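You operate a simulated robot arm through the tools that you are given. There is no shell and no other tool. Be economical: measure what you need, move in short steps, check, and stop when the job is done.

The job below is to be done with a simulated two-armed robot. You get a single attempt, and the scene is never put back.

Task
Take the jar on the service bench top and put it away on the packing table top. Open the deep drawer, put the oil can from the service bench top inside and shut the drawer again. Take the 57 clean socket from the service bench top and put it on the board there. Push the narrow drawer shut. Put the primer can on the long bench top away on the rack top. Put the 25 micron filter from the long bench top on the card there. Pick up the stirrer with one hand, pass it to the other hand and put it on the long bench shelf. Stack the small carton labelled "25" from the long bench top on top of the small carton marked "29". Put the labels carton on the top of the dryer. Do these in any order. Set down upright: jar, oil can, primer can, filter, labels carton.

It is judged by the outcome, as a careful person would: the job done as asked, and still so three seconds after it is handed in. It fails if anything else is knocked over, pushed out of place, dropped, spilled or broken.

Robot
Two 7-joint arms with fingered hands on one trunk, on a base that drives. Base frame: it is fixed to the floor where the robot stands at the start and does not move with it; the origin is under the middle of the robot, x ahead of it, y to its left, z up; the surface under the hand at the start is at about z = 840. Lengths are in mm, angles in degrees, forces in N, time in s.
The left shoulder is at the start at [80, 241, 1467], the right one opposite. With the tool pointing down near the work surface each hand reaches from about 340 to 960 mm from the robot's upright axis, wherever it stands, measured 20 degrees to its own side. Places, roughly: board [750, -750, 750]; card [500, -2000, 1000]; clean socket [750, -250, 750]; deep drawer [300, 0, 700]; filter [500, -2250, 1000]; jar [750, 0, 1000]; jb deep [500, 0, 600]; labels carton [-1500, 2000, 750]; long bench shelf [700, -2600, 200]; narrow drawer [200, -700, 700]; oil can [500, 0, 1000]; packing table top [-12800, -6300, 800]; primer can [750, -1750, 1000]; rack top [-3800, -6300, 1200]; small carton [750, -3250, 1000]; stirrer (3x2x20 cm) [600, -2300, 1000]; top of the dryer [-2300, 3900, 1000]. Payload 4.9 kg a hand.
The tool frame of a hand sits at the grasp point between the pads (the TCP): z along the fingers, y along the line on which they close. The tips reach 32 mm beyond it. The gripper opens to 200 mm. The gripper's body begins 89 mm behind the TCP. The gripper is a hand of 4 fingers: y runs from the thumb to the fingers, the wrist lies at [0, 0, -267] in the tool frame, and closing takes about 1.5 s.
Orientation is that of the tool frame in the base frame, as a unit quaternion [x, y, z, w]. With the fingers straight down and closing along the base's y, the tool's x points along the base's -x, its y along +y and its z along -z.

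Tools
- The arms move only by the tool arm_command. It takes "left_motion", "right_motion" or both (then of equal length, played together; a hand with none holds still); each is a list of rows, each an object of numbers (a shift or turn left out is 0, a gripper value left out holds the last): "rx", "ry", "rz": the turn, a rotation vector about the tool's x, y, z in degrees; "x", "y", "z": the shift along the tool's x, y, z in m. In form: [{"rx": .., "ry": .., "rz": .., "x": .., "y": .., "z": ..}, ...]. A call has 1 to 10 rows; each row shifts and turns the commanded pose from where the row before left it, along the tool's axes as they then stand. "left_claw" and "right_claw" are, for a hand that has rows, the finger opening in m, from 0 to 0.2, set as the call begins (left out, the last holds). A row lasts 0.2 s, in which the tool goes at most 50 mm and 8.6 degrees; a call with a longer step from one row to the next is refused whole, and so is a gripper value outside its range. Where a pose cannot be reached the arm comes as near as it can. A force on the tool above 40 N (or 10 N above the force at the start of the call, whichever is more), or a blocked arm, ends the call early, and 0.2 s more pass. The fingers move at their own pace (about 72 mm/s each) and stop on an object; they squeeze with about 33 N. The grip force told is the motor's: it shows also when the fingers shut on nothing. Time passes only in rows, and 0.2 s behind the last, so rows that do not move let the fingers close. It gives the time, the measured TCP pose, the force on the tool (base axes), the opening and the grip force at its end, in the units of the frame above (readings bear some noise), with the torque about the TCP (base axes, N m) and any sound that the robot's microphone picked up.
- Cameras (640 x 400 px; columns grow to the right, rows downward): "scene" is now at [84.4, -24.4, 1591.6]; the picture's right is [-0.50, -0.86, -0.00], its down [-0.81, 0.47, -0.36] and it looks along [0.31, -0.18, -0.93] (base axes); focal length 214 px, centre (320, 200). "left" rides on the left gripper at [-69, -69, -116] in its tool frame; the picture's right is [0.71, -0.71, 0.00], its down [0.54, 0.54, -0.64] and it looks along [0.45, 0.45, 0.77] (tool axes); focal length 226 px, centre (320, 200). "right" rides on the right gripper at [69, -69, -116] in its tool frame; the picture's right is [0.71, 0.71, 0.00], its down [-0.54, 0.54, -0.64] and it looks along [-0.45, 0.45, 0.77] (tool axes); focal length 226 px, centre (320, 200). There is no depth. A picture from a camera that has moved, and an enlarged one, comes with that camera's place and axes in the base frame and with its lens. The place of the scene camera against the robot may be out by one fixed shift of up to 12 mm in any direction.
- camera(camera): a new picture of that camera. No time passes.
- slide_trunk(by): slides the trunk up (or, below 0, down) by that many mm; the arms and the scene camera ride with it, the base frame stays. It gives what a move gives, with no picture.
- drive_base(legs): drives the robot by 1 to 6 legs, each [ahead, left, turn to the left] in mm, mm and degrees, along the robot's own axes; the way and the turn of a leg run together, so that a leg with both is an arc; at most 1500 mm and 180 degrees a leg. The arms and the cameras ride along, it lands a little off, and it stops where it bumps. It gives what a move gives.
- set_fingers(finger1, finger2, finger3, thumb_bend, hand): sets how far each is bent, from 0 (flat) to 1 (curled in); at 0.3 the hand is open as for a grip, at 0.7 the pads meet at the TCP. One left out holds its place. A second passes; each finger stops where it meets its share of the squeeze, and holds until it gets a number again. A gripper value or a shape takes the hand back. It gives what a move gives, with no picture; readings hold the bend of each and the force on the fingers (four entries, about 0 where the hand has none), thumb and palm.
- hand_shape(shape, hand): the hand has 4 fingers and takes this shape, open, in about a second: jaw (thumb against the fingers, like two jaws); tri (thumb and two fingers); tip (a fingertip pinch); poke (one finger out to press); point (the index stretched); flat (the hand flat); cup (the hand cupped); fist (a fist). The gripper value then closes the fingers along that shape, each until it touches; the sizes above hold for jaw. It gives what a move gives, with no picture.
- turn_head(pan, tilt): turns the head with the scene camera to pan (to the left, within 86 degrees either way) and tilt (down, from -29 to 69), counted from straight ahead of the robot. It gives what a move gives.
- enlarge(camera, box): a new picture of the part [left, top, right, bottom] of that camera's present view, enlarged. No time passes.
- hand_in(): hands the job in; it is judged then, once.

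Go step by step. Nothing tells you exact positions but the pictures and the camera data: compare them with the known pose of the tool, close in by small moves and look again before you grip or let go. The budget is 525 turns and 318 pictures, counting those below and the enlarged ones. Unless the task says otherwise, let go and move clear before handing in.

The tools are called after ">>>" as a command line: name --argument value ..., lists and objects as JSON in quotes. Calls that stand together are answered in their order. arm_command: Moves the arms, as the interface text tells. Its arguments: {"type":"object","properties":{"left_motion":{"type":"array"},"left_claw":{"type":"number"},"right_motion":{"type":"array"},"right_claw":{"type":"number"}},"required":[]} The other tools are called the same way: slide_trunk (by) slides the trunk up or down; hand_shape (shape, hand) gives the hand a shape; set_fingers (finger1, finger2, finger3, thumb_bend, hand) moves the fingers one by one; drive_base (legs) drives the base; turn_head (pan, tilt) turns the head that bears the scene camera; camera (camera) takes a picture; enlarge (camera, box) takes an enlarged picture of a part of a camera's view; hand_in () hands the job in.

At the start:

```text
clock: 0.0
left_tool_pos: [673.2, -77.1, 1164.6]
left_orientation: [0.0, 1.0, 0.0, 0.001]
left_ft_force: [-1.8, 0.6, 0.2]
left_moment: [-0.01, -0.04, -0.02]
left_width: 200.1
left_gripper_force: 0.0
left_shape: jaw
left_bend: [0.3, 0.3, 0.3, 0.3]
left_finger forces: [0.0, 0.0, 0.0, 0.1, 0.0, 0.0]
right_tool_pos: [517.3, -614.0, 1168.8]
right_orientation: [0.001, 1.0, 0.0, 0.0]
right_ft_force: [-0.2, -0.1, -0.3]
right_moment: [-0.03, 0.01, 0.02]
right_width: 199.7
right_gripper_force: 0.1
right_shape: jaw
right_bend: [0.3, 0.3, 0.3, 0.3]
right_finger forces: [0.0, 0.0, 0.0, 0.1, 0.0, 0.0]
trunk travel left (down, up): [-375.0, 465.0]
robot x, y, heading: [-3.3, 1.9, -0.0]
head pan, tilt: [-30.2, 68.8]
```

scene: 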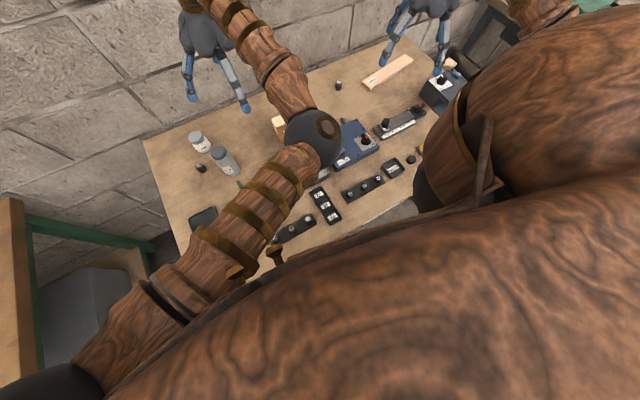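
right: 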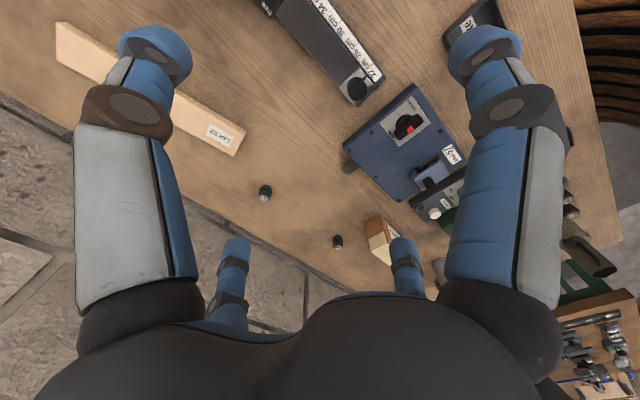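
left: 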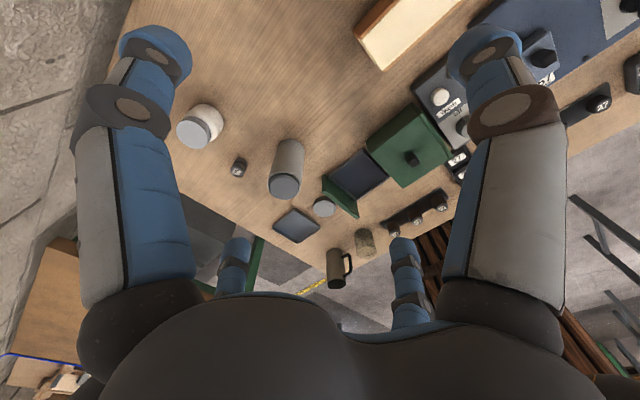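

I see the service bench in front with jars, a blue device and socket strips; the arms block much of the view. I'll turn the head for better views.

>>> turn_head --pan 0 --tilt 45

>>> camera --camera "scene"

>>> turn_head --pan -60 --tilt 40

>>> camera --camera "scene"

```text
clock: 0.9
left_tool_pos: [671.1, -78.5, 1165.2]
left_orientation: [-0.001, 1.0, 0.0, -0.001]
left_ft_force: [-0.5, 0.6, -0.2]
left_moment: [0.01, 0.0, 0.0]
left_width: 200.0
left_gripper_force: 0.1
left_shape: jaw
left_bend: [0.3, 0.3, 0.3, 0.3]
left_finger forces: [0.0, 0.0, 0.0, 0.0, 0.1, 0.0]
right_tool_pos: [518.0, -614.3, 1168.4]
right_orientation: [-0.001, 1.0, 0.0, 0.001]
right_ft_force: [0.0, 0.8, -0.2]
right_moment: [0.01, 0.02, -0.02]
right_width: 199.9
right_gripper_force: 0.1
right_shape: jaw
right_bend: [0.3, 0.3, 0.3, 0.3]
right_finger forces: [0.1, 0.1, 0.0, 0.0, 0.1, 0.0]
trunk travel left (down, up): [-375.0, 465.0]
robot x, y, heading: [-0.9, 1.6, -0.3]
head pan, tilt: [0.0, 45.0]
```

```text
314 pictures are left
camera scene: at [117.3, 3.7, 1620.4], right [0.0, -1.0, 0.0], down [-0.71, 0.0, -0.71], along [0.71, 0.0, -0.71], focal length 214 px, centre (320, 200)
```

scene: 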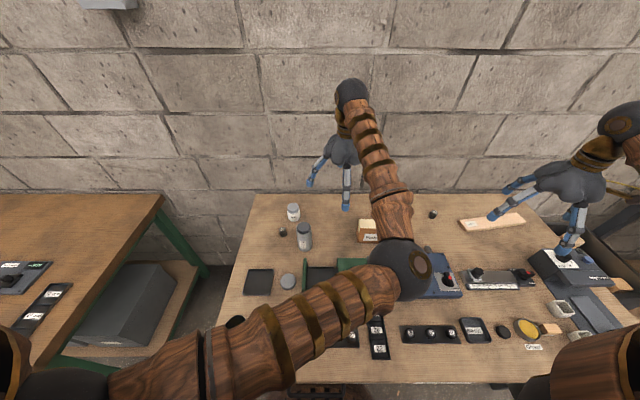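

```text
clock: 2.2
left_tool_pos: [672.5, -77.6, 1164.0]
left_orientation: [0.001, 1.0, 0.001, -0.001]
left_ft_force: [0.1, 0.3, -0.1]
left_moment: [0.0, 0.02, 0.01]
left_width: 199.9
left_gripper_force: 0.1
left_shape: jaw
left_bend: [0.3, 0.3, 0.3, 0.3]
left_finger forces: [0.0, 0.0, 0.1, 0.0, 0.0, 0.0]
right_tool_pos: [518.4, -615.2, 1166.1]
right_orientation: [0.0, 1.0, 0.0, -0.001]
right_ft_force: [-0.2, 0.1, -0.2]
right_moment: [0.0, -0.02, 0.04]
right_width: 199.8
right_gripper_force: 0.0
right_shape: jaw
right_bend: [0.3, 0.3, 0.3, 0.3]
right_finger forces: [0.1, 0.1, 0.1, 0.0, 0.0, 0.0]
trunk travel left (down, up): [-375.0, 465.0]
robot x, y, heading: [-3.7, 0.3, -0.0]
head pan, tilt: [-60.0, 40.0]
```

```text
313 pictures are left
camera scene: at [78.7, -69.8, 1627.7], right [-0.87, -0.5, 0.0], down [-0.32, 0.56, -0.77], along [0.38, -0.66, -0.64], focal length 214 px, centre (320, 200)
```

scene: 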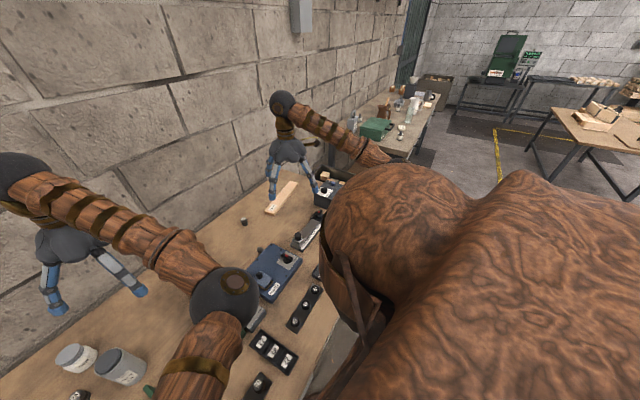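

The service bench lies ahead with the long bench beyond its right end. I'll look left and around before driving back.

>>> turn_head --pan 80 --tilt 20

>>> camera --camera "scene"

>>> turn_head --pan -86 --tilt 10

>>> camera --camera "scene"

```text
clock: 4.5
left_tool_pos: [671.9, -77.9, 1164.1]
left_orientation: [0.0, 1.0, 0.0, -0.001]
left_ft_force: [-1.2, 0.0, 0.7]
left_moment: [-0.02, 0.0, 0.0]
left_width: 199.9
left_gripper_force: 0.1
left_shape: jaw
left_bend: [0.3, 0.3, 0.3, 0.3]
left_finger forces: [0.0, 0.0, 0.1, 0.1, 0.1, 0.0]
right_tool_pos: [517.0, -614.8, 1168.0]
right_orientation: [0.0, 1.0, 0.0, 0.0]
right_ft_force: [0.4, 1.0, -0.4]
right_moment: [0.0, 0.0, 0.0]
right_width: 200.0
right_gripper_force: 0.0
right_shape: jaw
right_bend: [0.3, 0.3, 0.3, 0.3]
right_finger forces: [0.0, 0.0, 0.1, 0.1, 0.1, 0.0]
trunk travel left (down, up): [-375.0, 465.0]
robot x, y, heading: [-2.0, -0.2, -0.0]
head pan, tilt: [80.0, 20.0]
```

```text
312 pictures are left
camera scene: at [52.3, 95.5, 1659.1], right [0.98, -0.17, 0.0], down [-0.06, -0.34, -0.94], along [0.16, 0.93, -0.34], focal length 214 px, centre (320, 200)
```

scene: 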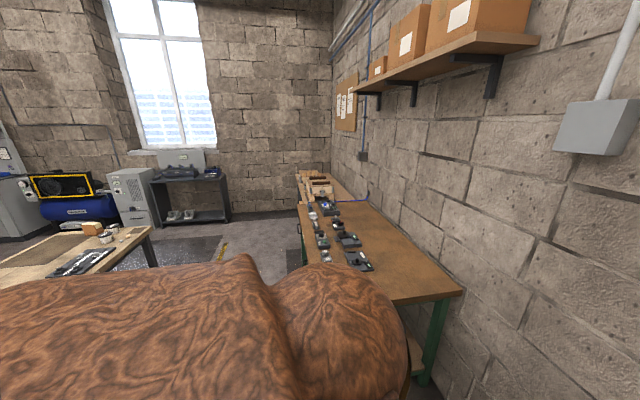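

```text
clock: 7.0
left_tool_pos: [673.2, -77.7, 1163.8]
left_orientation: [0.0, 1.0, 0.0, 0.0]
left_ft_force: [0.2, 0.2, 0.1]
left_moment: [-0.03, -0.01, -0.02]
left_width: 199.7
left_gripper_force: 0.0
left_shape: jaw
left_bend: [0.3, 0.3, 0.3, 0.3]
left_finger forces: [0.0, 0.0, 0.1, 0.0, 0.0, 0.1]
right_tool_pos: [517.2, -615.2, 1169.0]
right_orientation: [0.0, 1.0, -0.001, 0.001]
right_ft_force: [-0.3, 0.3, 0.7]
right_moment: [-0.02, -0.01, 0.03]
right_width: 199.9
right_gripper_force: 0.0
right_shape: jaw
right_bend: [0.3, 0.3, 0.3, 0.3]
right_finger forces: [0.0, 0.1, 0.0, 0.1, 0.0, 0.0]
trunk travel left (down, up): [-375.0, 465.0]
robot x, y, heading: [0.9, -1.5, 0.0]
head pan, tilt: [-85.9, 10.0]
```

```text
311 pictures are left
camera scene: at [42.7, -88.9, 1675.4], right [-1.0, -0.07, 0.0], down [-0.01, 0.17, -0.98], along [0.07, -0.98, -0.17], focal length 214 px, centre (320, 200)
```

scene: 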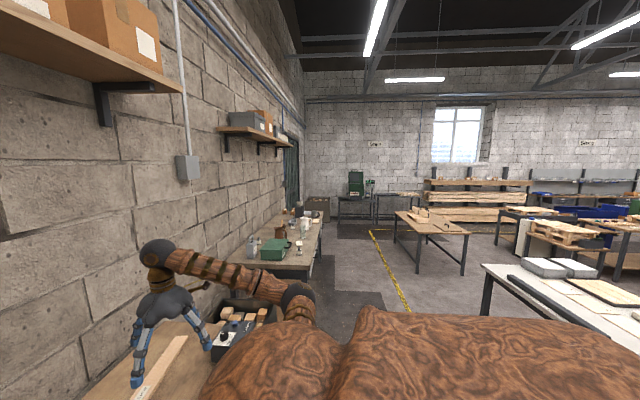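

Now I'll back off to see the bench front and drawers clearly.

>>> drive_base --legs '[[-700, 0, 0]]'

>>> turn_head --pan -15 --tilt 35

>>> camera --camera "scene"

```text
clock: 10.8
left_tool_pos: [-24.5, -75.6, 1164.7]
left_orientation: [-0.005, 1.0, 0.0, 0.0]
left_ft_force: [0.2, 0.6, -0.3]
left_moment: [-0.03, 0.02, -0.02]
left_width: 200.0
left_gripper_force: 0.0
left_shape: jaw
left_bend: [0.3, 0.3, 0.3, 0.3]
left_finger forces: [0.0, 0.0, 0.0, 0.0, 0.1, 0.0]
right_tool_pos: [-174.9, -613.7, 1168.3]
right_orientation: [-0.005, 1.0, -0.001, -0.001]
right_ft_force: [-0.4, -1.2, -0.7]
right_moment: [-0.01, 0.0, 0.02]
right_width: 199.5
right_gripper_force: 0.1
right_shape: jaw
right_bend: [0.3, 0.3, 0.3, 0.3]
right_finger forces: [0.0, 0.1, 0.1, 0.0, 0.1, 0.1]
trunk travel left (down, up): [-375.0, 465.0]
robot x, y, heading: [-699.9, -6.9, 0.5]
head pan, tilt: [-85.9, 10.0]
```

```text
clock: 12.3
left_tool_pos: [-26.3, -72.8, 1163.8]
left_orientation: [-0.005, 1.0, 0.0, 0.0]
left_ft_force: [0.2, 0.7, 0.0]
left_moment: [0.0, 0.04, -0.02]
left_width: 199.8
left_gripper_force: 0.1
left_shape: jaw
left_bend: [0.3, 0.3, 0.3, 0.3]
left_finger forces: [0.0, 0.0, 0.0, 0.0, 0.1, 0.0]
right_tool_pos: [-174.6, -612.8, 1168.6]
right_orientation: [-0.006, 1.0, 0.0, 0.0]
right_ft_force: [1.0, -0.2, 0.0]
right_moment: [0.0, -0.02, 0.02]
right_width: 200.0
right_gripper_force: 0.0
right_shape: jaw
right_bend: [0.3, 0.3, 0.3, 0.3]
right_finger forces: [0.0, 0.1, 0.0, 0.0, 0.0, 0.0]
trunk travel left (down, up): [-375.0, 465.0]
robot x, y, heading: [-696.5, -5.1, 0.8]
head pan, tilt: [-15.0, 35.0]
```

```text
310 pictures are left
camera scene: at [-577.4, -21.4, 1635.3], right [-0.25, -0.97, 0.0], down [-0.56, 0.14, -0.82], along [0.79, -0.2, -0.57], focal length 214 px, centre (320, 200)
```

scene: 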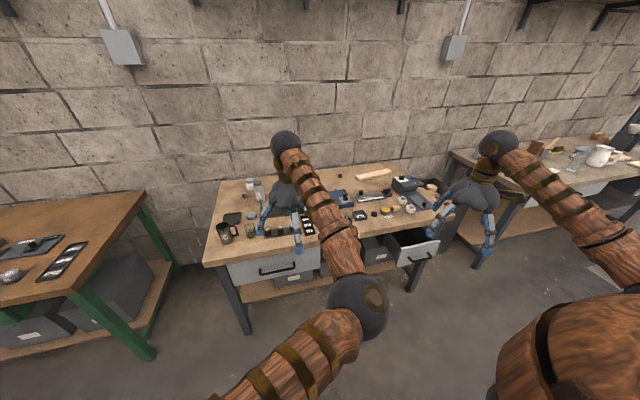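

>>> enlarge --camera "scene" --box '[190, 150, 350, 250]'

>>> enlarge --camera "scene" --box '[310, 160, 470, 260]'

>>> enlarge --camera "scene" --box '[200, 220, 440, 320]'

```text
4.00 times, centred on (270, 200) of scene
camera zoom: at [-577.4, -21.4, 1635.3], right [-0.25, -0.97, 0.0], down [-0.56, 0.14, -0.82], along [0.79, -0.2, -0.57], focal length 858 px, centre (520, 200)
```

zoom: 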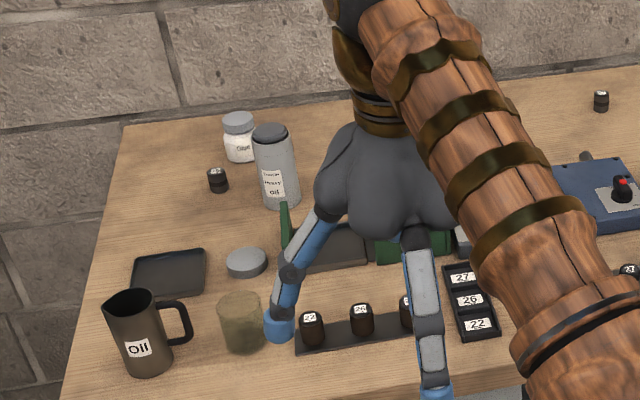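

```text
4.00 times, centred on (390, 210) of scene
camera zoom: at [-577.4, -21.4, 1635.3], right [-0.25, -0.97, 0.0], down [-0.56, 0.14, -0.82], along [0.79, -0.2, -0.57], focal length 858 px, centre (40, 160)
```

zoom: 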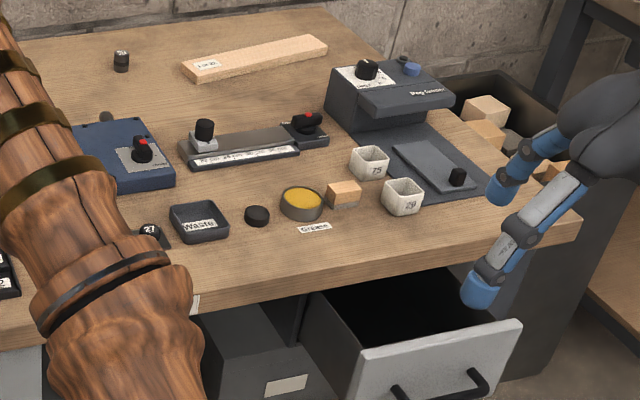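

```text
2.67 times, centred on (320, 270) of scene
camera zoom: at [-577.4, -21.4, 1635.3], right [-0.25, -0.97, 0.0], down [-0.56, 0.14, -0.82], along [0.79, -0.2, -0.57], focal length 572 px, centre (320, 13)
```

zoom: 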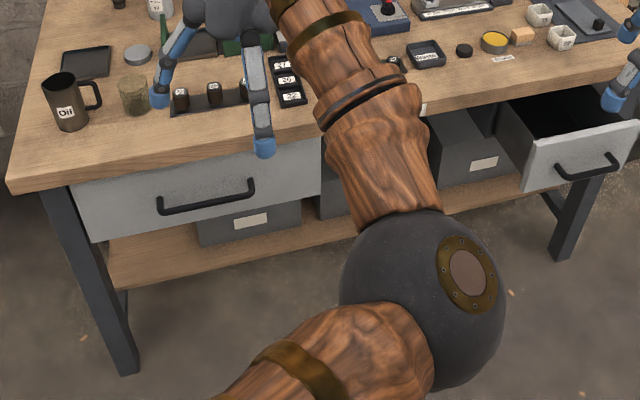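

The deep drawer is closed at the left, the narrow one is open at the right, and the gray "heavy oil" cylinder and white-lidded jar sit at the bench's left rear. I'll move the left hand aside to see the rest.

>>> arm_command --left_motion '[{"y": 0.05}, {"y": 0.05}, {"y": 0.05}, {"y": 0.05}, {"y": 0.05}, {"y": 0.05}, {"y": 0.05}, {"y": 0.05}]'

>>> turn_head --pan -25 --tilt 40

>>> camera --camera "scene"

```text
clock: 14.1
left_tool_pos: [-26.0, 330.9, 1164.0]
left_orientation: [-0.004, 1.0, -0.002, 0.0]
left_ft_force: [0.6, 0.7, 0.1]
left_moment: [-0.01, 0.03, 0.01]
left_width: 199.9
left_gripper_force: 0.1
left_shape: jaw
left_bend: [0.3, 0.3, 0.3, 0.3]
left_finger forces: [0.0, 0.0, 0.0, 0.0, 0.0, 0.0]
right_tool_pos: [-174.1, -611.4, 1168.4]
right_orientation: [-0.005, 1.0, 0.0, -0.001]
right_ft_force: [0.1, 1.0, -0.2]
right_moment: [-0.05, -0.01, -0.04]
right_width: 199.9
right_gripper_force: 0.1
right_shape: jaw
right_bend: [0.3, 0.3, 0.3, 0.3]
right_finger forces: [0.1, 0.0, 0.0, 0.1, 0.1, 0.0]
trunk travel left (down, up): [-375.0, 465.0]
robot x, y, heading: [-699.8, -2.2, 0.5]
head pan, tilt: [-15.0, 35.0]
```

```text
clock: 14.8
left_tool_pos: [-27.6, 326.7, 1165.2]
left_orientation: [-0.006, 1.0, 0.0, 0.0]
left_ft_force: [0.2, -0.2, 0.2]
left_moment: [-0.03, -0.04, -0.02]
left_width: 200.0
left_gripper_force: 0.0
left_shape: jaw
left_bend: [0.3, 0.3, 0.3, 0.3]
left_finger forces: [0.0, 0.0, 0.0, 0.0, 0.0, 0.0]
right_tool_pos: [-174.2, -612.4, 1168.7]
right_orientation: [-0.006, 1.0, 0.0, 0.0]
right_ft_force: [-0.3, 0.4, 0.1]
right_moment: [-0.02, 0.0, 0.0]
right_width: 199.9
right_gripper_force: 0.0
right_shape: jaw
right_bend: [0.3, 0.3, 0.3, 0.3]
right_finger forces: [0.0, 0.0, 0.0, 0.0, 0.0, 0.0]
trunk travel left (down, up): [-375.0, 465.0]
robot x, y, heading: [-698.5, -1.3, 0.7]
head pan, tilt: [-25.0, 40.0]
```

```text
306 pictures are left
camera scene: at [-585.3, -34.4, 1627.7], right [-0.41, -0.91, 0.0], down [-0.59, 0.27, -0.77], along [0.7, -0.32, -0.64], focal length 214 px, centre (320, 200)
```

scene: 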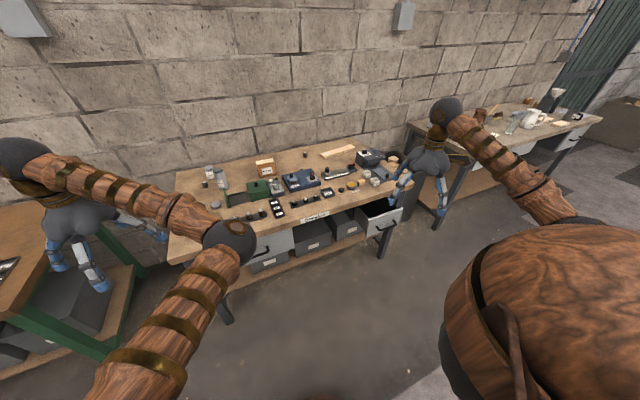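

>>> enlarge --camera "scene" --box '[235, 140, 315, 190]'

>>> enlarge --camera "scene" --box '[290, 135, 370, 185]'

>>> enlarge --camera "scene" --box '[230, 165, 310, 215]'

```text
8.00 times, centred on (275, 165) of scene
camera zoom: at [-585.3, -34.4, 1627.7], right [-0.41, -0.91, 0.0], down [-0.59, 0.27, -0.77], along [0.7, -0.32, -0.64], focal length 1716 px, centre (680, 480)
```

zoom: 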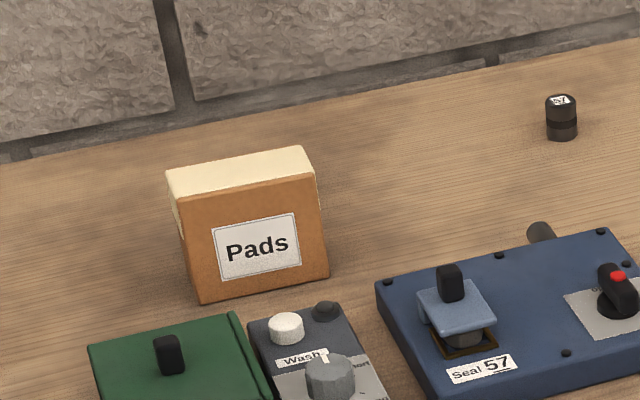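

```text
8.00 times, centred on (330, 160) of scene
camera zoom: at [-585.3, -34.4, 1627.7], right [-0.41, -0.91, 0.0], down [-0.59, 0.27, -0.77], along [0.7, -0.32, -0.64], focal length 1716 px, centre (240, 520)
```

zoom: 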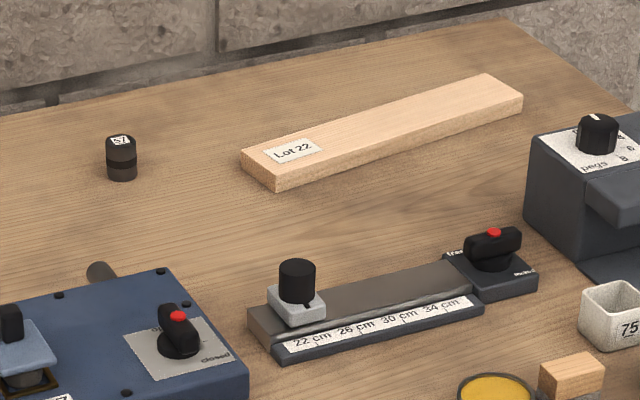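

```text
8.00 times, centred on (270, 190) of scene
camera zoom: at [-585.3, -34.4, 1627.7], right [-0.41, -0.91, 0.0], down [-0.59, 0.27, -0.77], along [0.7, -0.32, -0.64], focal length 1716 px, centre (720, 280)
```

zoom: 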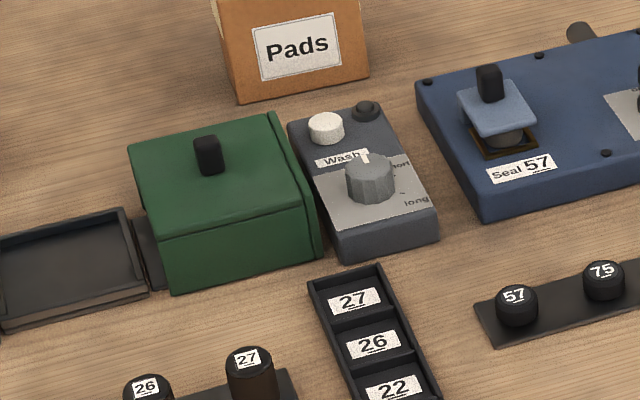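

The board ("Lot 22") is near [769,-811]; one loose 57 socket is at about [782,-538], and another is hidden behind the Pads carton at about [770,-292]. I'll return to the bench and inspect with the hand cameras.

>>> drive_base --legs '[[700, 0, 0]]'

>>> camera --camera "right"

>>> camera --camera "left"

>>> turn_head --pan -10 --tilt 45

>>> camera --camera "scene"

```text
clock: 18.7
left_tool_pos: [678.0, 329.9, 1164.4]
left_orientation: [-0.003, 1.0, -0.001, 0.001]
left_ft_force: [-0.1, -0.2, 0.2]
left_moment: [0.03, -0.01, 0.01]
left_width: 200.0
left_gripper_force: 0.0
left_shape: jaw
left_bend: [0.3, 0.3, 0.3, 0.3]
left_finger forces: [0.0, 0.0, 0.0, 0.0, 0.1, 0.0]
right_tool_pos: [525.4, -610.3, 1168.5]
right_orientation: [-0.003, 1.0, 0.001, 0.0]
right_ft_force: [0.5, -0.3, -0.6]
right_moment: [0.01, -0.04, 0.0]
right_width: 199.9
right_gripper_force: 0.0
right_shape: jaw
right_bend: [0.3, 0.3, 0.3, 0.3]
right_finger forces: [0.0, 0.1, 0.0, 0.1, 0.0, 0.0]
trunk travel left (down, up): [-375.0, 465.0]
robot x, y, heading: [6.9, 0.6, 0.1]
head pan, tilt: [-25.0, 40.0]
```

```text
302 pictures are left
camera right: at [455.4, -679.1, 1283.7], right [-0.71, 0.7, 0.0], down [0.54, 0.54, 0.64], along [0.45, 0.46, -0.77], focal length 226 px, centre (320, 200)
```

right: 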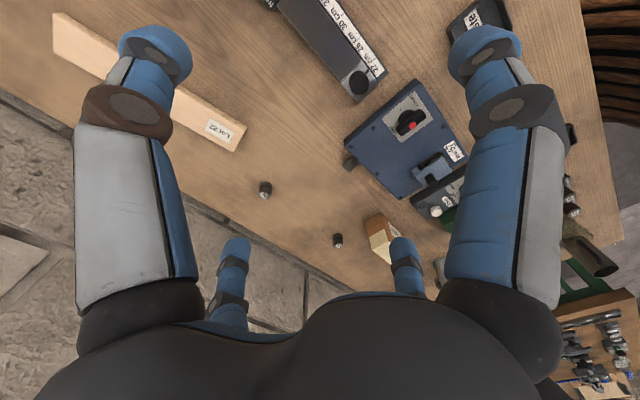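

```text
301 pictures are left
camera left: at [747.0, 260.1, 1281.1], right [-0.7, -0.71, 0.0], down [-0.54, 0.54, 0.64], along [-0.46, 0.45, -0.77], focal length 226 px, centre (320, 200)
```

left: 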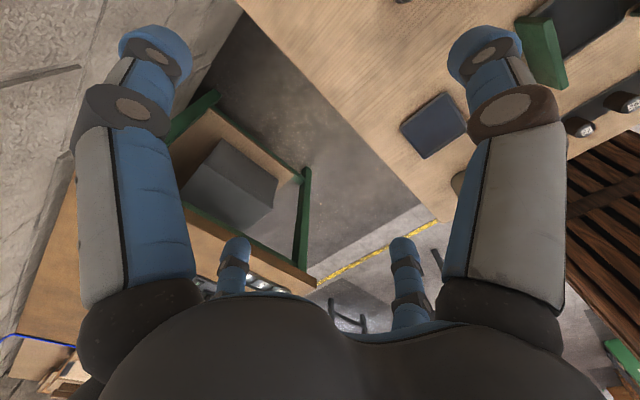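

```text
clock: 19.4
left_tool_pos: [677.6, 329.1, 1164.0]
left_orientation: [-0.002, 1.0, 0.001, 0.0]
left_ft_force: [0.1, 0.2, -0.8]
left_moment: [0.04, 0.03, -0.04]
left_width: 199.7
left_gripper_force: 0.1
left_shape: jaw
left_bend: [0.3, 0.3, 0.3, 0.3]
left_finger forces: [0.1, 0.0, 0.1, 0.0, 0.0, 0.0]
right_tool_pos: [525.5, -609.2, 1168.5]
right_orientation: [-0.003, 1.0, 0.0, -0.001]
right_ft_force: [0.5, 0.3, 0.1]
right_moment: [-0.02, -0.01, -0.01]
right_width: 200.0
right_gripper_force: 0.0
right_shape: jaw
right_bend: [0.3, 0.3, 0.3, 0.3]
right_finger forces: [0.0, 0.0, 0.0, 0.0, 0.0, 0.1]
trunk travel left (down, up): [-375.0, 465.0]
robot x, y, heading: [7.2, -1.4, 0.4]
head pan, tilt: [-10.0, 45.0]
```

```text
300 pictures are left
camera scene: at [122.0, -8.0, 1620.4], right [-0.17, -0.99, 0.0], down [-0.7, 0.12, -0.71], along [0.7, -0.12, -0.71], focal length 214 px, centre (320, 200)
```

scene: 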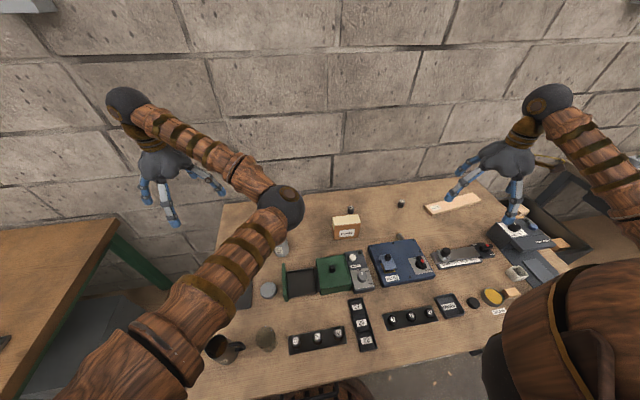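

>>> enlarge --camera "scene" --box '[325, 190, 421, 250]'

>>> enlarge --camera "right" --box '[232, 165, 392, 265]'

>>> enlarge --camera "scene" --box '[240, 260, 480, 370]'

```text
6.67 times, centred on (373, 220) of scene
camera zoom: at [122.0, -8.0, 1620.4], right [-0.17, -0.99, 0.0], down [-0.7, 0.12, -0.71], along [0.7, -0.12, -0.71], focal length 1430 px, centre (-33, 67)
```

zoom: 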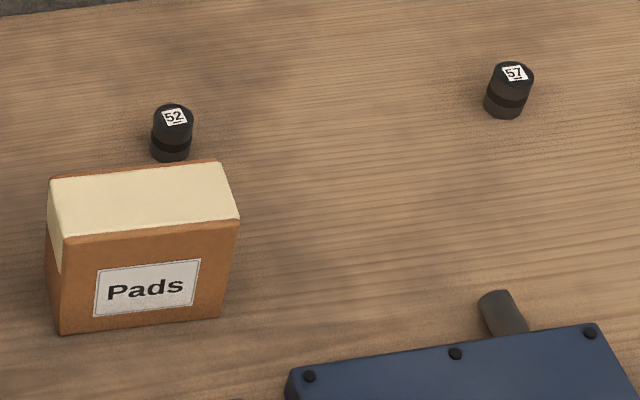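

```text
4.00 times, centred on (312, 215) of right
camera zoom: at [456.3, -679.1, 1283.3], right [-0.71, 0.7, 0.0], down [0.54, 0.54, 0.64], along [0.45, 0.46, -0.77], focal length 904 px, centre (352, 140)
```

zoom: 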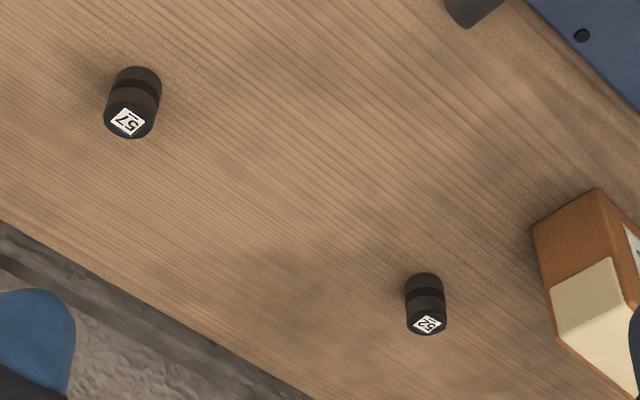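

```text
2.67 times, centred on (360, 315) of scene
camera zoom: at [122.0, -8.0, 1620.4], right [-0.17, -0.99, 0.0], down [-0.7, 0.12, -0.71], along [0.7, -0.12, -0.71], focal length 572 px, centre (213, -107)
```

zoom: 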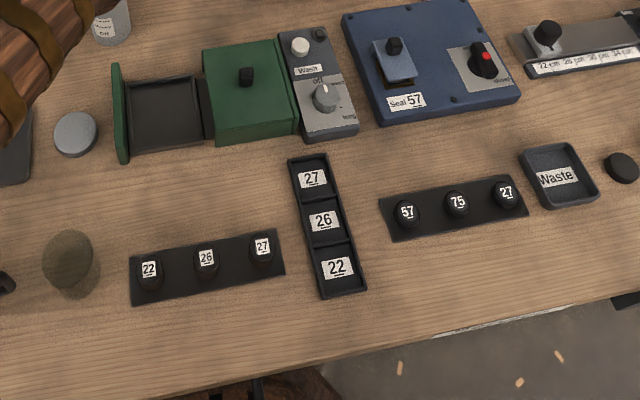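

>>> enlarge --camera "scene" --box '[342, 202, 358, 212]'

>>> enlarge --camera "scene" --box '[393, 196, 409, 206]'

>>> enlarge --camera "scene" --box '[225, 200, 321, 260]'

>>> enlarge --camera "scene" --box '[380, 300, 444, 340]'

```text
16.00 times, centred on (350, 207) of scene
camera zoom: at [122.0, -8.0, 1620.4], right [-0.17, -0.99, 0.0], down [-0.7, 0.12, -0.71], along [0.7, -0.12, -0.71], focal length 3432 px, centre (-160, 88)
```

zoom: 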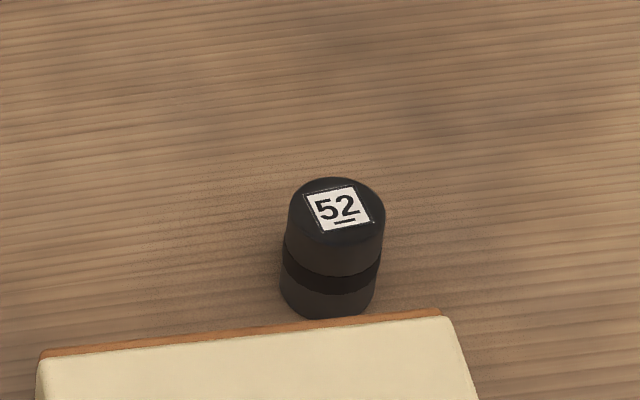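

```text
16.00 times, centred on (401, 201) of scene
camera zoom: at [122.0, -8.0, 1620.4], right [-0.17, -0.99, 0.0], down [-0.7, 0.12, -0.71], along [0.7, -0.12, -0.71], focal length 3432 px, centre (-976, 184)
```

zoom: 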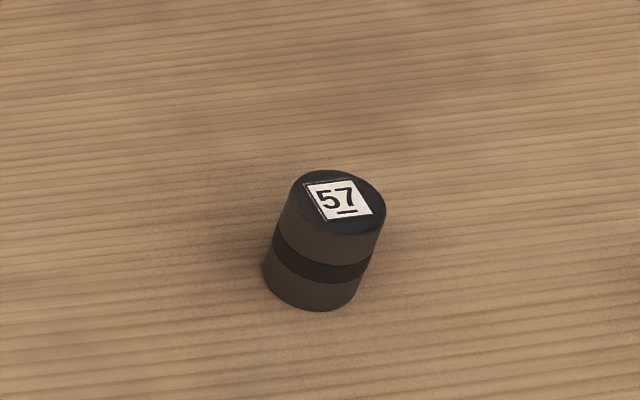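

```text
6.67 times, centred on (273, 230) of scene
camera zoom: at [122.0, -8.0, 1620.4], right [-0.17, -0.99, 0.0], down [-0.7, 0.12, -0.71], along [0.7, -0.12, -0.71], focal length 1430 px, centre (633, 0)
```

zoom: 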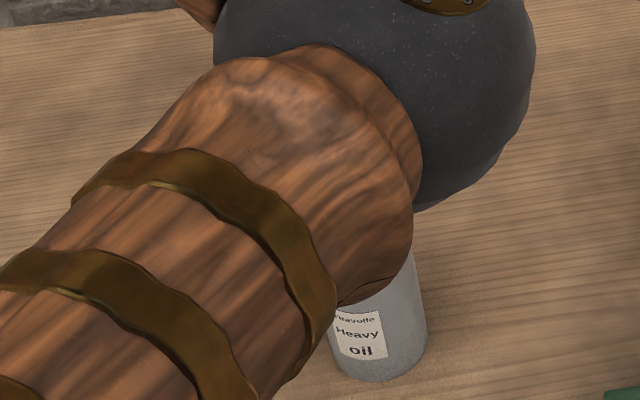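

```text
10.00 times, centred on (412, 320) of scene
camera zoom: at [122.0, -8.0, 1620.4], right [-0.17, -0.99, 0.0], down [-0.7, 0.12, -0.71], along [0.7, -0.12, -0.71], focal length 2145 px, centre (-600, -1000)
```

zoom: 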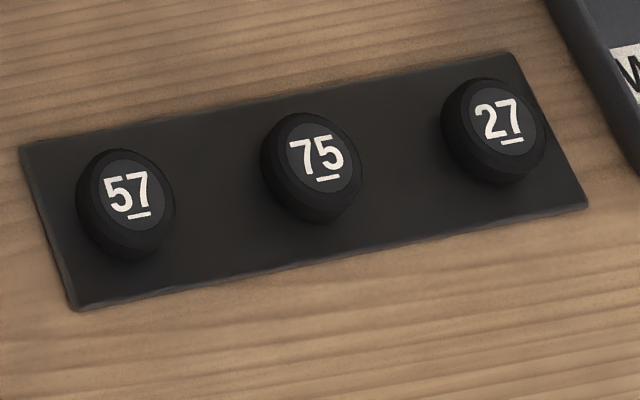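

The loose 57 clean socket at about [776,-533] is the target and "Lot 22" is the board. The narrow drawer juts out, so I'll shut it first: back off and move right.

>>> drive_base --legs '[[-550, 0, 0], [0, -450, 0]]'

>>> turn_head --pan -10 --tilt 50

>>> camera --camera "scene"

```text
clock: 24.9
left_tool_pos: [116.6, -116.8, 1165.1]
left_orientation: [-0.002, 1.0, 0.0, 0.0]
left_ft_force: [0.6, -0.4, 0.6]
left_moment: [0.01, 0.02, 0.03]
left_width: 200.1
left_gripper_force: 0.0
left_shape: jaw
left_bend: [0.3, 0.3, 0.3, 0.3]
left_finger forces: [0.0, 0.1, 0.0, 0.0, 0.1, 0.1]
right_tool_pos: [-34.1, -1057.0, 1169.5]
right_orientation: [-0.002, 1.0, -0.001, 0.0]
right_ft_force: [-0.4, -0.2, 0.0]
right_moment: [0.01, 0.02, -0.02]
right_width: 199.7
right_gripper_force: 0.1
right_shape: jaw
right_bend: [0.3, 0.3, 0.3, 0.3]
right_finger forces: [0.0, 0.0, 0.1, 0.0, 0.0, 0.1]
trunk travel left (down, up): [-375.0, 465.0]
robot x, y, heading: [-555.4, -446.9, 0.2]
head pan, tilt: [-10.0, 45.0]
```

```text
clock: 25.6
left_tool_pos: [117.4, -117.3, 1163.7]
left_orientation: [-0.003, 1.0, 0.0, -0.001]
left_ft_force: [-0.4, 0.1, -0.9]
left_moment: [0.05, 0.0, 0.0]
left_width: 200.1
left_gripper_force: 0.0
left_shape: jaw
left_bend: [0.3, 0.3, 0.3, 0.3]
left_finger forces: [0.1, 0.0, 0.1, 0.0, 0.0, 0.0]
right_tool_pos: [-35.8, -1056.5, 1167.8]
right_orientation: [-0.002, 1.0, 0.0, 0.001]
right_ft_force: [-0.1, 0.5, -0.5]
right_moment: [0.0, 0.01, 0.0]
right_width: 199.7
right_gripper_force: 0.0
right_shape: jaw
right_bend: [0.3, 0.3, 0.3, 0.3]
right_finger forces: [0.0, 0.0, 0.0, 0.0, 0.0, 0.0]
trunk travel left (down, up): [-375.0, 465.0]
robot x, y, heading: [-557.3, -445.8, 0.5]
head pan, tilt: [-10.0, 50.0]
```

```text
292 pictures are left
camera scene: at [-443.4, -454.6, 1613.5], right [-0.17, -0.99, 0.0], down [-0.76, 0.13, -0.64], along [0.63, -0.11, -0.77], focal length 214 px, centre (320, 200)
```

scene: 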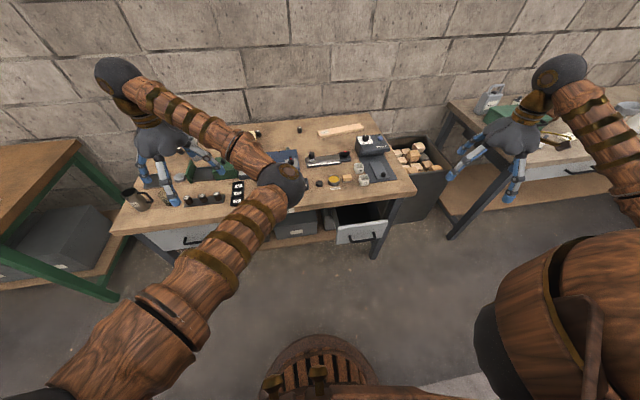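

>>> enlarge --camera "scene" --box '[300, 170, 428, 250]'

>>> enlarge --camera "scene" --box '[130, 190, 290, 290]'

```text
5.00 times, centred on (364, 210) of scene
camera zoom: at [-443.4, -454.6, 1613.5], right [-0.17, -0.99, 0.0], down [-0.76, 0.13, -0.64], along [0.63, -0.11, -0.77], focal length 1072 px, centre (100, 150)
```

zoom: 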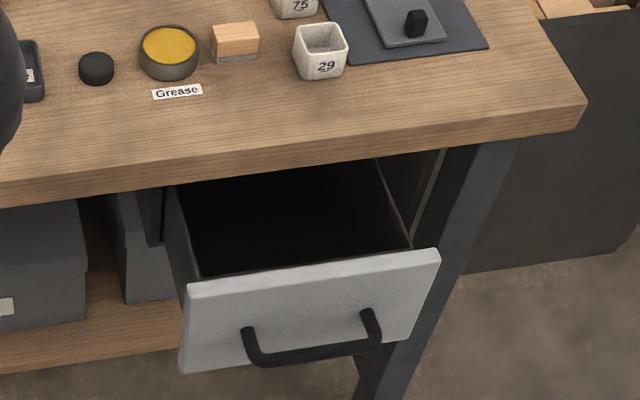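

```text
4.00 times, centred on (210, 240) of scene
camera zoom: at [-443.4, -454.6, 1613.5], right [-0.17, -0.99, 0.0], down [-0.76, 0.13, -0.64], along [0.63, -0.11, -0.77], focal length 858 px, centre (760, 40)
```

zoom: 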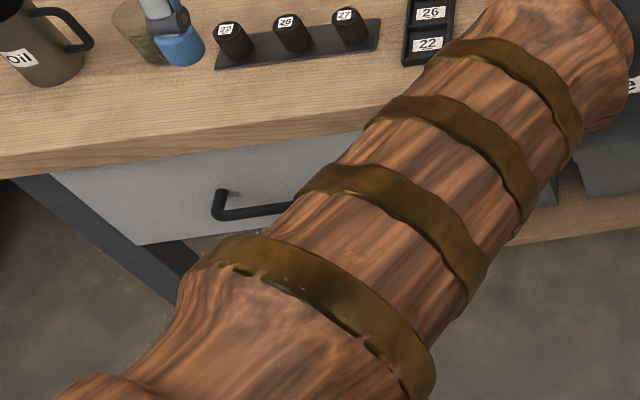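

I'll bring the right hand in front of the narrow drawer (front at x≈65, y −625…−868, z 617–775) and tilt it to point forward, closed.

>>> arm_command --right_motion '[{"y": 0.045, "z": 0.02, "ry": -8.2}, {"y": 0.045, "ry": -8.2}, {"y": 0.045, "ry": -8.2}, {"y": 0.045, "ry": -8.2}, {"y": 0.045, "ry": -8.2}, {"y": 0.045, "ry": -8.2}, {"y": 0.04, "ry": -8.2}, {"ry": -8.2}, {"ry": -8.2}, {"ry": -8.2}]' --right_claw 0

>>> arm_command --right_motion '[{"ry": -8.0, "x": -0.01}, {"x": -0.05}, {"x": -0.05}, {"x": -0.05}, {"x": -0.05}]'

>>> camera --camera "scene"

```text
clock: 28.0
left_tool_pos: [116.0, -118.7, 1165.7]
left_orientation: [-0.003, 1.0, 0.0, 0.001]
left_ft_force: [0.2, 0.0, 0.1]
left_moment: [0.01, -0.01, 0.01]
left_width: 199.7
left_gripper_force: 0.0
left_shape: jaw
left_bend: [0.3, 0.3, 0.3, 0.3]
left_finger forces: [0.0, 0.1, 0.0, 0.1, 0.1, 0.0]
right_tool_pos: [63.6, -764.5, 1143.7]
right_orientation: [0.039, 0.741, 0.047, 0.668]
right_ft_force: [-0.2, 0.4, -0.5]
right_moment: [-0.04, 0.01, 0.02]
right_width: 0.0
right_gripper_force: 33.4
right_shape: jaw
right_bend: [0.7, 0.7, 0.7, 0.7]
right_finger forces: [0.0, 0.0, 0.0, 0.1, 0.0, 0.0]
right hand out of reach, approached as far as the arm can: row 5, 6, 7, 8, 9
trunk travel left (down, up): [-375.0, 465.0]
robot x, y, heading: [-557.9, -444.6, 0.5]
head pan, tilt: [-10.0, 50.0]
stopped in row 10 (right hand): the arm was blocked; the commanded pose is now the measured one
```

```text
clock: 29.2
left_tool_pos: [117.6, -117.4, 1163.8]
left_orientation: [-0.003, 1.0, 0.0, 0.0]
left_ft_force: [0.4, 0.4, 0.0]
left_moment: [0.0, -0.01, 0.02]
left_width: 199.8
left_gripper_force: 0.0
left_shape: jaw
left_bend: [0.3, 0.3, 0.3, 0.3]
left_finger forces: [0.0, 0.0, 0.0, 0.0, 0.1, 0.0]
right_tool_pos: [97.5, -801.9, 1342.4]
right_orientation: [0.04, 0.693, 0.045, 0.718]
right_ft_force: [-0.3, -1.3, -0.3]
right_moment: [0.04, 0.02, 0.02]
right_width: 0.0
right_gripper_force: 32.7
right_shape: jaw
right_bend: [0.7, 0.7, 0.7, 0.7]
right_finger forces: [0.0, 0.0, 0.1, 0.1, 0.0, 0.1]
right hand out of reach, approached as far as the arm can: row 3, 4, 5
trunk travel left (down, up): [-375.0, 465.0]
robot x, y, heading: [-555.5, -444.9, 0.2]
head pan, tilt: [-10.0, 50.0]
```

```text
289 pictures are left
camera scene: at [-443.9, -453.9, 1613.4], right [-0.17, -0.99, 0.0], down [-0.75, 0.13, -0.64], along [0.63, -0.11, -0.77], focal length 214 px, centre (320, 200)
```

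scene: 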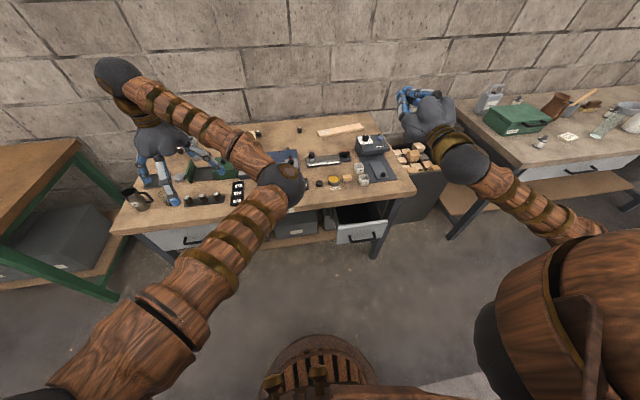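

The hand points forward but went up; I'll bring it back and down in front of the drawer.

>>> arm_command --right_motion '[{"z": -0.045, "y": 0.01}, {"z": -0.045, "y": 0.01}, {"x": 0.02, "z": -0.03, "y": 0.01}, {"x": 0.05, "y": 0.01}, {"x": 0.05, "y": 0.01}, {"x": 0.05}, {"x": 0.05}, {"x": 0.05}, {"x": 0.05}, {"x": 0.05}]'

>>> camera --camera "scene"

```text
refused: row 4 steps farther than a row can; nothing moved
```

```text
288 pictures are left
camera scene: at [-443.9, -453.9, 1613.4], right [-0.17, -0.99, 0.0], down [-0.75, 0.13, -0.64], along [0.63, -0.11, -0.77], focal length 214 px, centre (320, 200)
```

scene: 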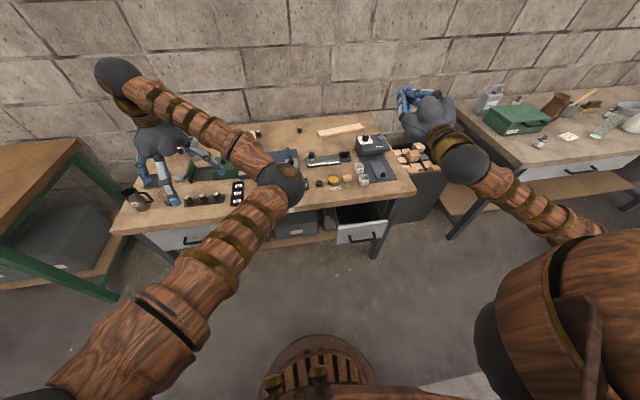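

>>> arm_command --right_motion '[{"z": -0.045, "y": 0.01}, {"z": -0.045, "y": 0.01}, {"x": 0.02, "z": -0.03, "y": 0.01}, {"x": 0.045, "y": 0.01}, {"x": 0.045, "y": 0.01}, {"x": 0.05}, {"x": 0.05}, {"x": 0.05}, {"x": 0.05}, {"x": 0.05}]'

>>> camera --camera "scene"

```text
clock: 31.4
left_tool_pos: [118.6, -117.3, 1164.8]
left_orientation: [-0.003, 1.0, 0.0, 0.0]
left_ft_force: [0.3, -0.2, -0.8]
left_moment: [0.01, 0.04, 0.01]
left_width: 199.9
left_gripper_force: 0.1
left_shape: jaw
left_bend: [0.3, 0.3, 0.3, 0.3]
left_finger forces: [0.0, 0.0, 0.0, 0.0, 0.0, 0.1]
right_tool_pos: [101.4, -746.9, 975.4]
right_orientation: [0.04, 0.693, 0.044, 0.718]
right_ft_force: [-0.5, 0.9, 0.1]
right_moment: [0.04, 0.01, 0.01]
right_width: 0.1
right_gripper_force: 32.9
right_shape: jaw
right_bend: [0.7, 0.7, 0.7, 0.7]
right_finger forces: [0.1, 0.1, 0.0, 0.1, 0.1, 0.0]
right hand out of reach, approached as far as the arm can: row 1, 2, 3
trunk travel left (down, up): [-375.0, 465.0]
robot x, y, heading: [-557.3, -443.6, 0.1]
head pan, tilt: [-10.0, 50.0]
```

```text
287 pictures are left
camera scene: at [-442.8, -454.1, 1613.6], right [-0.17, -0.99, 0.0], down [-0.76, 0.13, -0.64], along [0.63, -0.11, -0.77], focal length 214 px, centre (320, 200)
```

scene: 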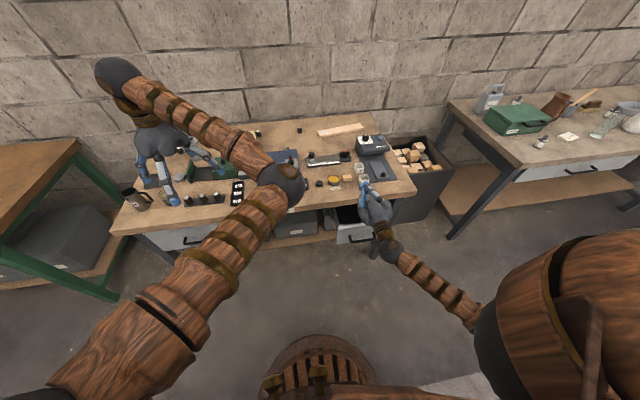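

>>> arm_command --right_motion '[{"z": -0.05}, {"z": -0.05}, {"z": -0.05}]'

```text
clock: 32.2
left_tool_pos: [117.5, -118.3, 1164.9]
left_orientation: [-0.003, 1.0, 0.001, 0.0]
left_ft_force: [0.5, 0.4, 1.0]
left_moment: [0.0, -0.01, 0.02]
left_width: 200.0
left_gripper_force: 0.0
left_shape: jaw
left_bend: [0.3, 0.3, 0.3, 0.3]
left_finger forces: [0.1, 0.0, 0.0, 0.0, 0.0, 0.1]
right_tool_pos: [-11.0, -757.5, 987.2]
right_orientation: [0.041, 0.693, 0.044, 0.718]
right_ft_force: [0.2, -0.2, -0.3]
right_moment: [0.01, -0.02, -0.02]
right_width: 0.0
right_gripper_force: 32.7
right_shape: jaw
right_bend: [0.7, 0.7, 0.7, 0.7]
right_finger forces: [0.0, 0.1, 0.0, 0.0, 0.1, 0.1]
right hand out of reach, approached as far as the arm can: row 3
trunk travel left (down, up): [-375.0, 465.0]
robot x, y, heading: [-557.9, -445.9, 0.6]
head pan, tilt: [-10.0, 50.0]
```

>>> arm_command --right_motion '[{"x": 0.05}, {"x": 0.05}, {"x": 0.05}, {"x": 0.05}, {"x": 0.035}]'

>>> enlarge --camera "scene" --box '[300, 170, 460, 270]'

```text
clock: 33.3
left_tool_pos: [117.3, -117.0, 1164.9]
left_orientation: [-0.002, 1.0, -0.001, 0.0]
left_ft_force: [-0.3, 1.1, 0.3]
left_moment: [-0.02, 0.02, 0.0]
left_width: 199.9
left_gripper_force: 0.0
left_shape: jaw
left_bend: [0.3, 0.3, 0.3, 0.3]
left_finger forces: [0.0, 0.1, 0.1, 0.1, 0.1, 0.0]
right_tool_pos: [39.5, -744.0, 806.8]
right_orientation: [0.042, 0.686, 0.043, 0.725]
right_ft_force: [-0.2, 0.1, 0.3]
right_moment: [0.0, 0.02, 0.0]
right_width: 0.0
right_gripper_force: 32.5
right_shape: jaw
right_bend: [0.7, 0.7, 0.7, 0.7]
right_finger forces: [0.0, 0.1, 0.0, 0.0, 0.0, 0.1]
right hand out of reach, approached as far as the arm can: row 1, 2, 3, 4
trunk travel left (down, up): [-375.0, 465.0]
robot x, y, heading: [-556.2, -445.9, -0.0]
head pan, tilt: [-10.0, 50.0]
stopped in row 5 (right hand): the force on the tool passed its limit at 56 N (the readings are from after the stop); the commanded pose is now the measured one
```

```text
4.00 times, centred on (380, 220) of scene
camera zoom: at [-443.7, -453.9, 1613.4], right [-0.17, -0.99, 0.0], down [-0.76, 0.13, -0.64], along [0.63, -0.11, -0.77], focal length 858 px, centre (80, 120)
```

zoom: 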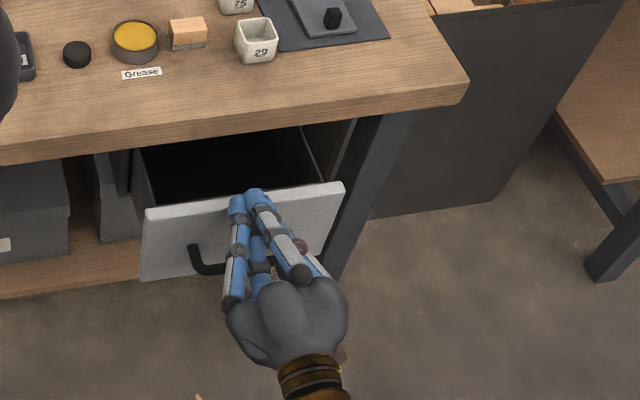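

The fingertips came down onto the top edge of the drawer front; I'll lift slightly, back the base off, then lower.

>>> arm_command --right_motion '[{"x": -0.04}]'

>>> drive_base --legs '[[-150, 0, 0]]'

>>> arm_command --right_motion '[{"x": 0.05}, {"x": 0.05}, {"x": 0.02}]'

>>> enlarge --camera "scene" --box '[300, 130, 460, 230]'

```text
clock: 33.7
left_tool_pos: [116.8, -118.5, 1165.4]
left_orientation: [-0.003, 1.0, 0.001, 0.0]
left_ft_force: [0.1, 0.1, 0.3]
left_moment: [0.0, -0.04, 0.02]
left_width: 199.8
left_gripper_force: 0.0
left_shape: jaw
left_bend: [0.3, 0.3, 0.3, 0.3]
left_finger forces: [0.0, 0.1, 0.1, 0.1, 0.0, 0.1]
right_tool_pos: [36.8, -748.7, 846.3]
right_orientation: [0.043, 0.686, 0.043, 0.725]
right_ft_force: [0.4, 0.2, -0.3]
right_moment: [-0.01, 0.0, 0.01]
right_width: 0.0
right_gripper_force: 32.7
right_shape: jaw
right_bend: [0.7, 0.7, 0.7, 0.7]
right_finger forces: [0.0, 0.1, 0.0, 0.0, 0.0, 0.1]
trunk travel left (down, up): [-375.0, 465.0]
robot x, y, heading: [-556.7, -443.9, 0.5]
head pan, tilt: [-10.0, 50.0]
```

```text
clock: 35.0
left_tool_pos: [-29.8, -119.2, 1164.3]
left_orientation: [-0.002, 1.0, 0.0, 0.0]
left_ft_force: [0.3, -0.2, -0.3]
left_moment: [0.01, 0.02, -0.03]
left_width: 199.8
left_gripper_force: 0.0
left_shape: jaw
left_bend: [0.3, 0.3, 0.3, 0.3]
left_finger forces: [0.0, 0.0, 0.0, 0.0, 0.0, 0.0]
right_tool_pos: [-111.1, -750.0, 845.9]
right_orientation: [0.043, 0.686, 0.043, 0.725]
right_ft_force: [1.4, 0.4, 0.3]
right_moment: [0.0, 0.01, -0.03]
right_width: 0.2
right_gripper_force: 32.5
right_shape: jaw
right_bend: [0.7, 0.7, 0.7, 0.7]
right_finger forces: [0.0, 0.0, 0.0, 0.1, 0.0, 0.0]
trunk travel left (down, up): [-375.0, 465.0]
robot x, y, heading: [-706.6, -445.2, 0.2]
head pan, tilt: [-10.0, 50.0]
```

```text
clock: 35.8
left_tool_pos: [-30.8, -118.8, 1165.6]
left_orientation: [-0.002, 1.0, 0.0, 0.0]
left_ft_force: [0.1, 0.8, 0.3]
left_moment: [-0.02, 0.02, -0.03]
left_width: 199.8
left_gripper_force: 0.1
left_shape: jaw
left_bend: [0.3, 0.3, 0.3, 0.3]
left_finger forces: [0.0, 0.0, 0.1, 0.0, 0.1, 0.0]
right_tool_pos: [-105.7, -736.2, 727.3]
right_orientation: [0.043, 0.685, 0.043, 0.726]
right_ft_force: [0.4, 0.3, 0.1]
right_moment: [0.01, 0.01, 0.02]
right_width: 0.0
right_gripper_force: 33.2
right_shape: jaw
right_bend: [0.7, 0.7, 0.7, 0.7]
right_finger forces: [0.0, 0.1, 0.0, 0.0, 0.1, 0.1]
trunk travel left (down, up): [-375.0, 465.0]
robot x, y, heading: [-708.4, -447.3, 0.2]
head pan, tilt: [-10.0, 50.0]
```

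```text
4.00 times, centred on (380, 180) of scene
camera zoom: at [-592.5, -455.2, 1613.6], right [-0.17, -0.99, 0.0], down [-0.75, 0.13, -0.64], along [0.63, -0.11, -0.77], focal length 858 px, centre (80, 280)
```

zoom: 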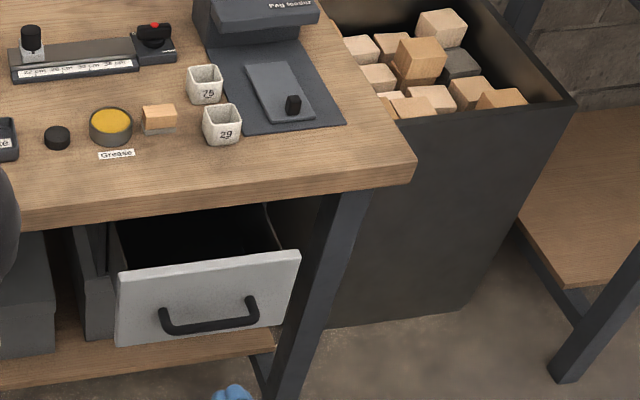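

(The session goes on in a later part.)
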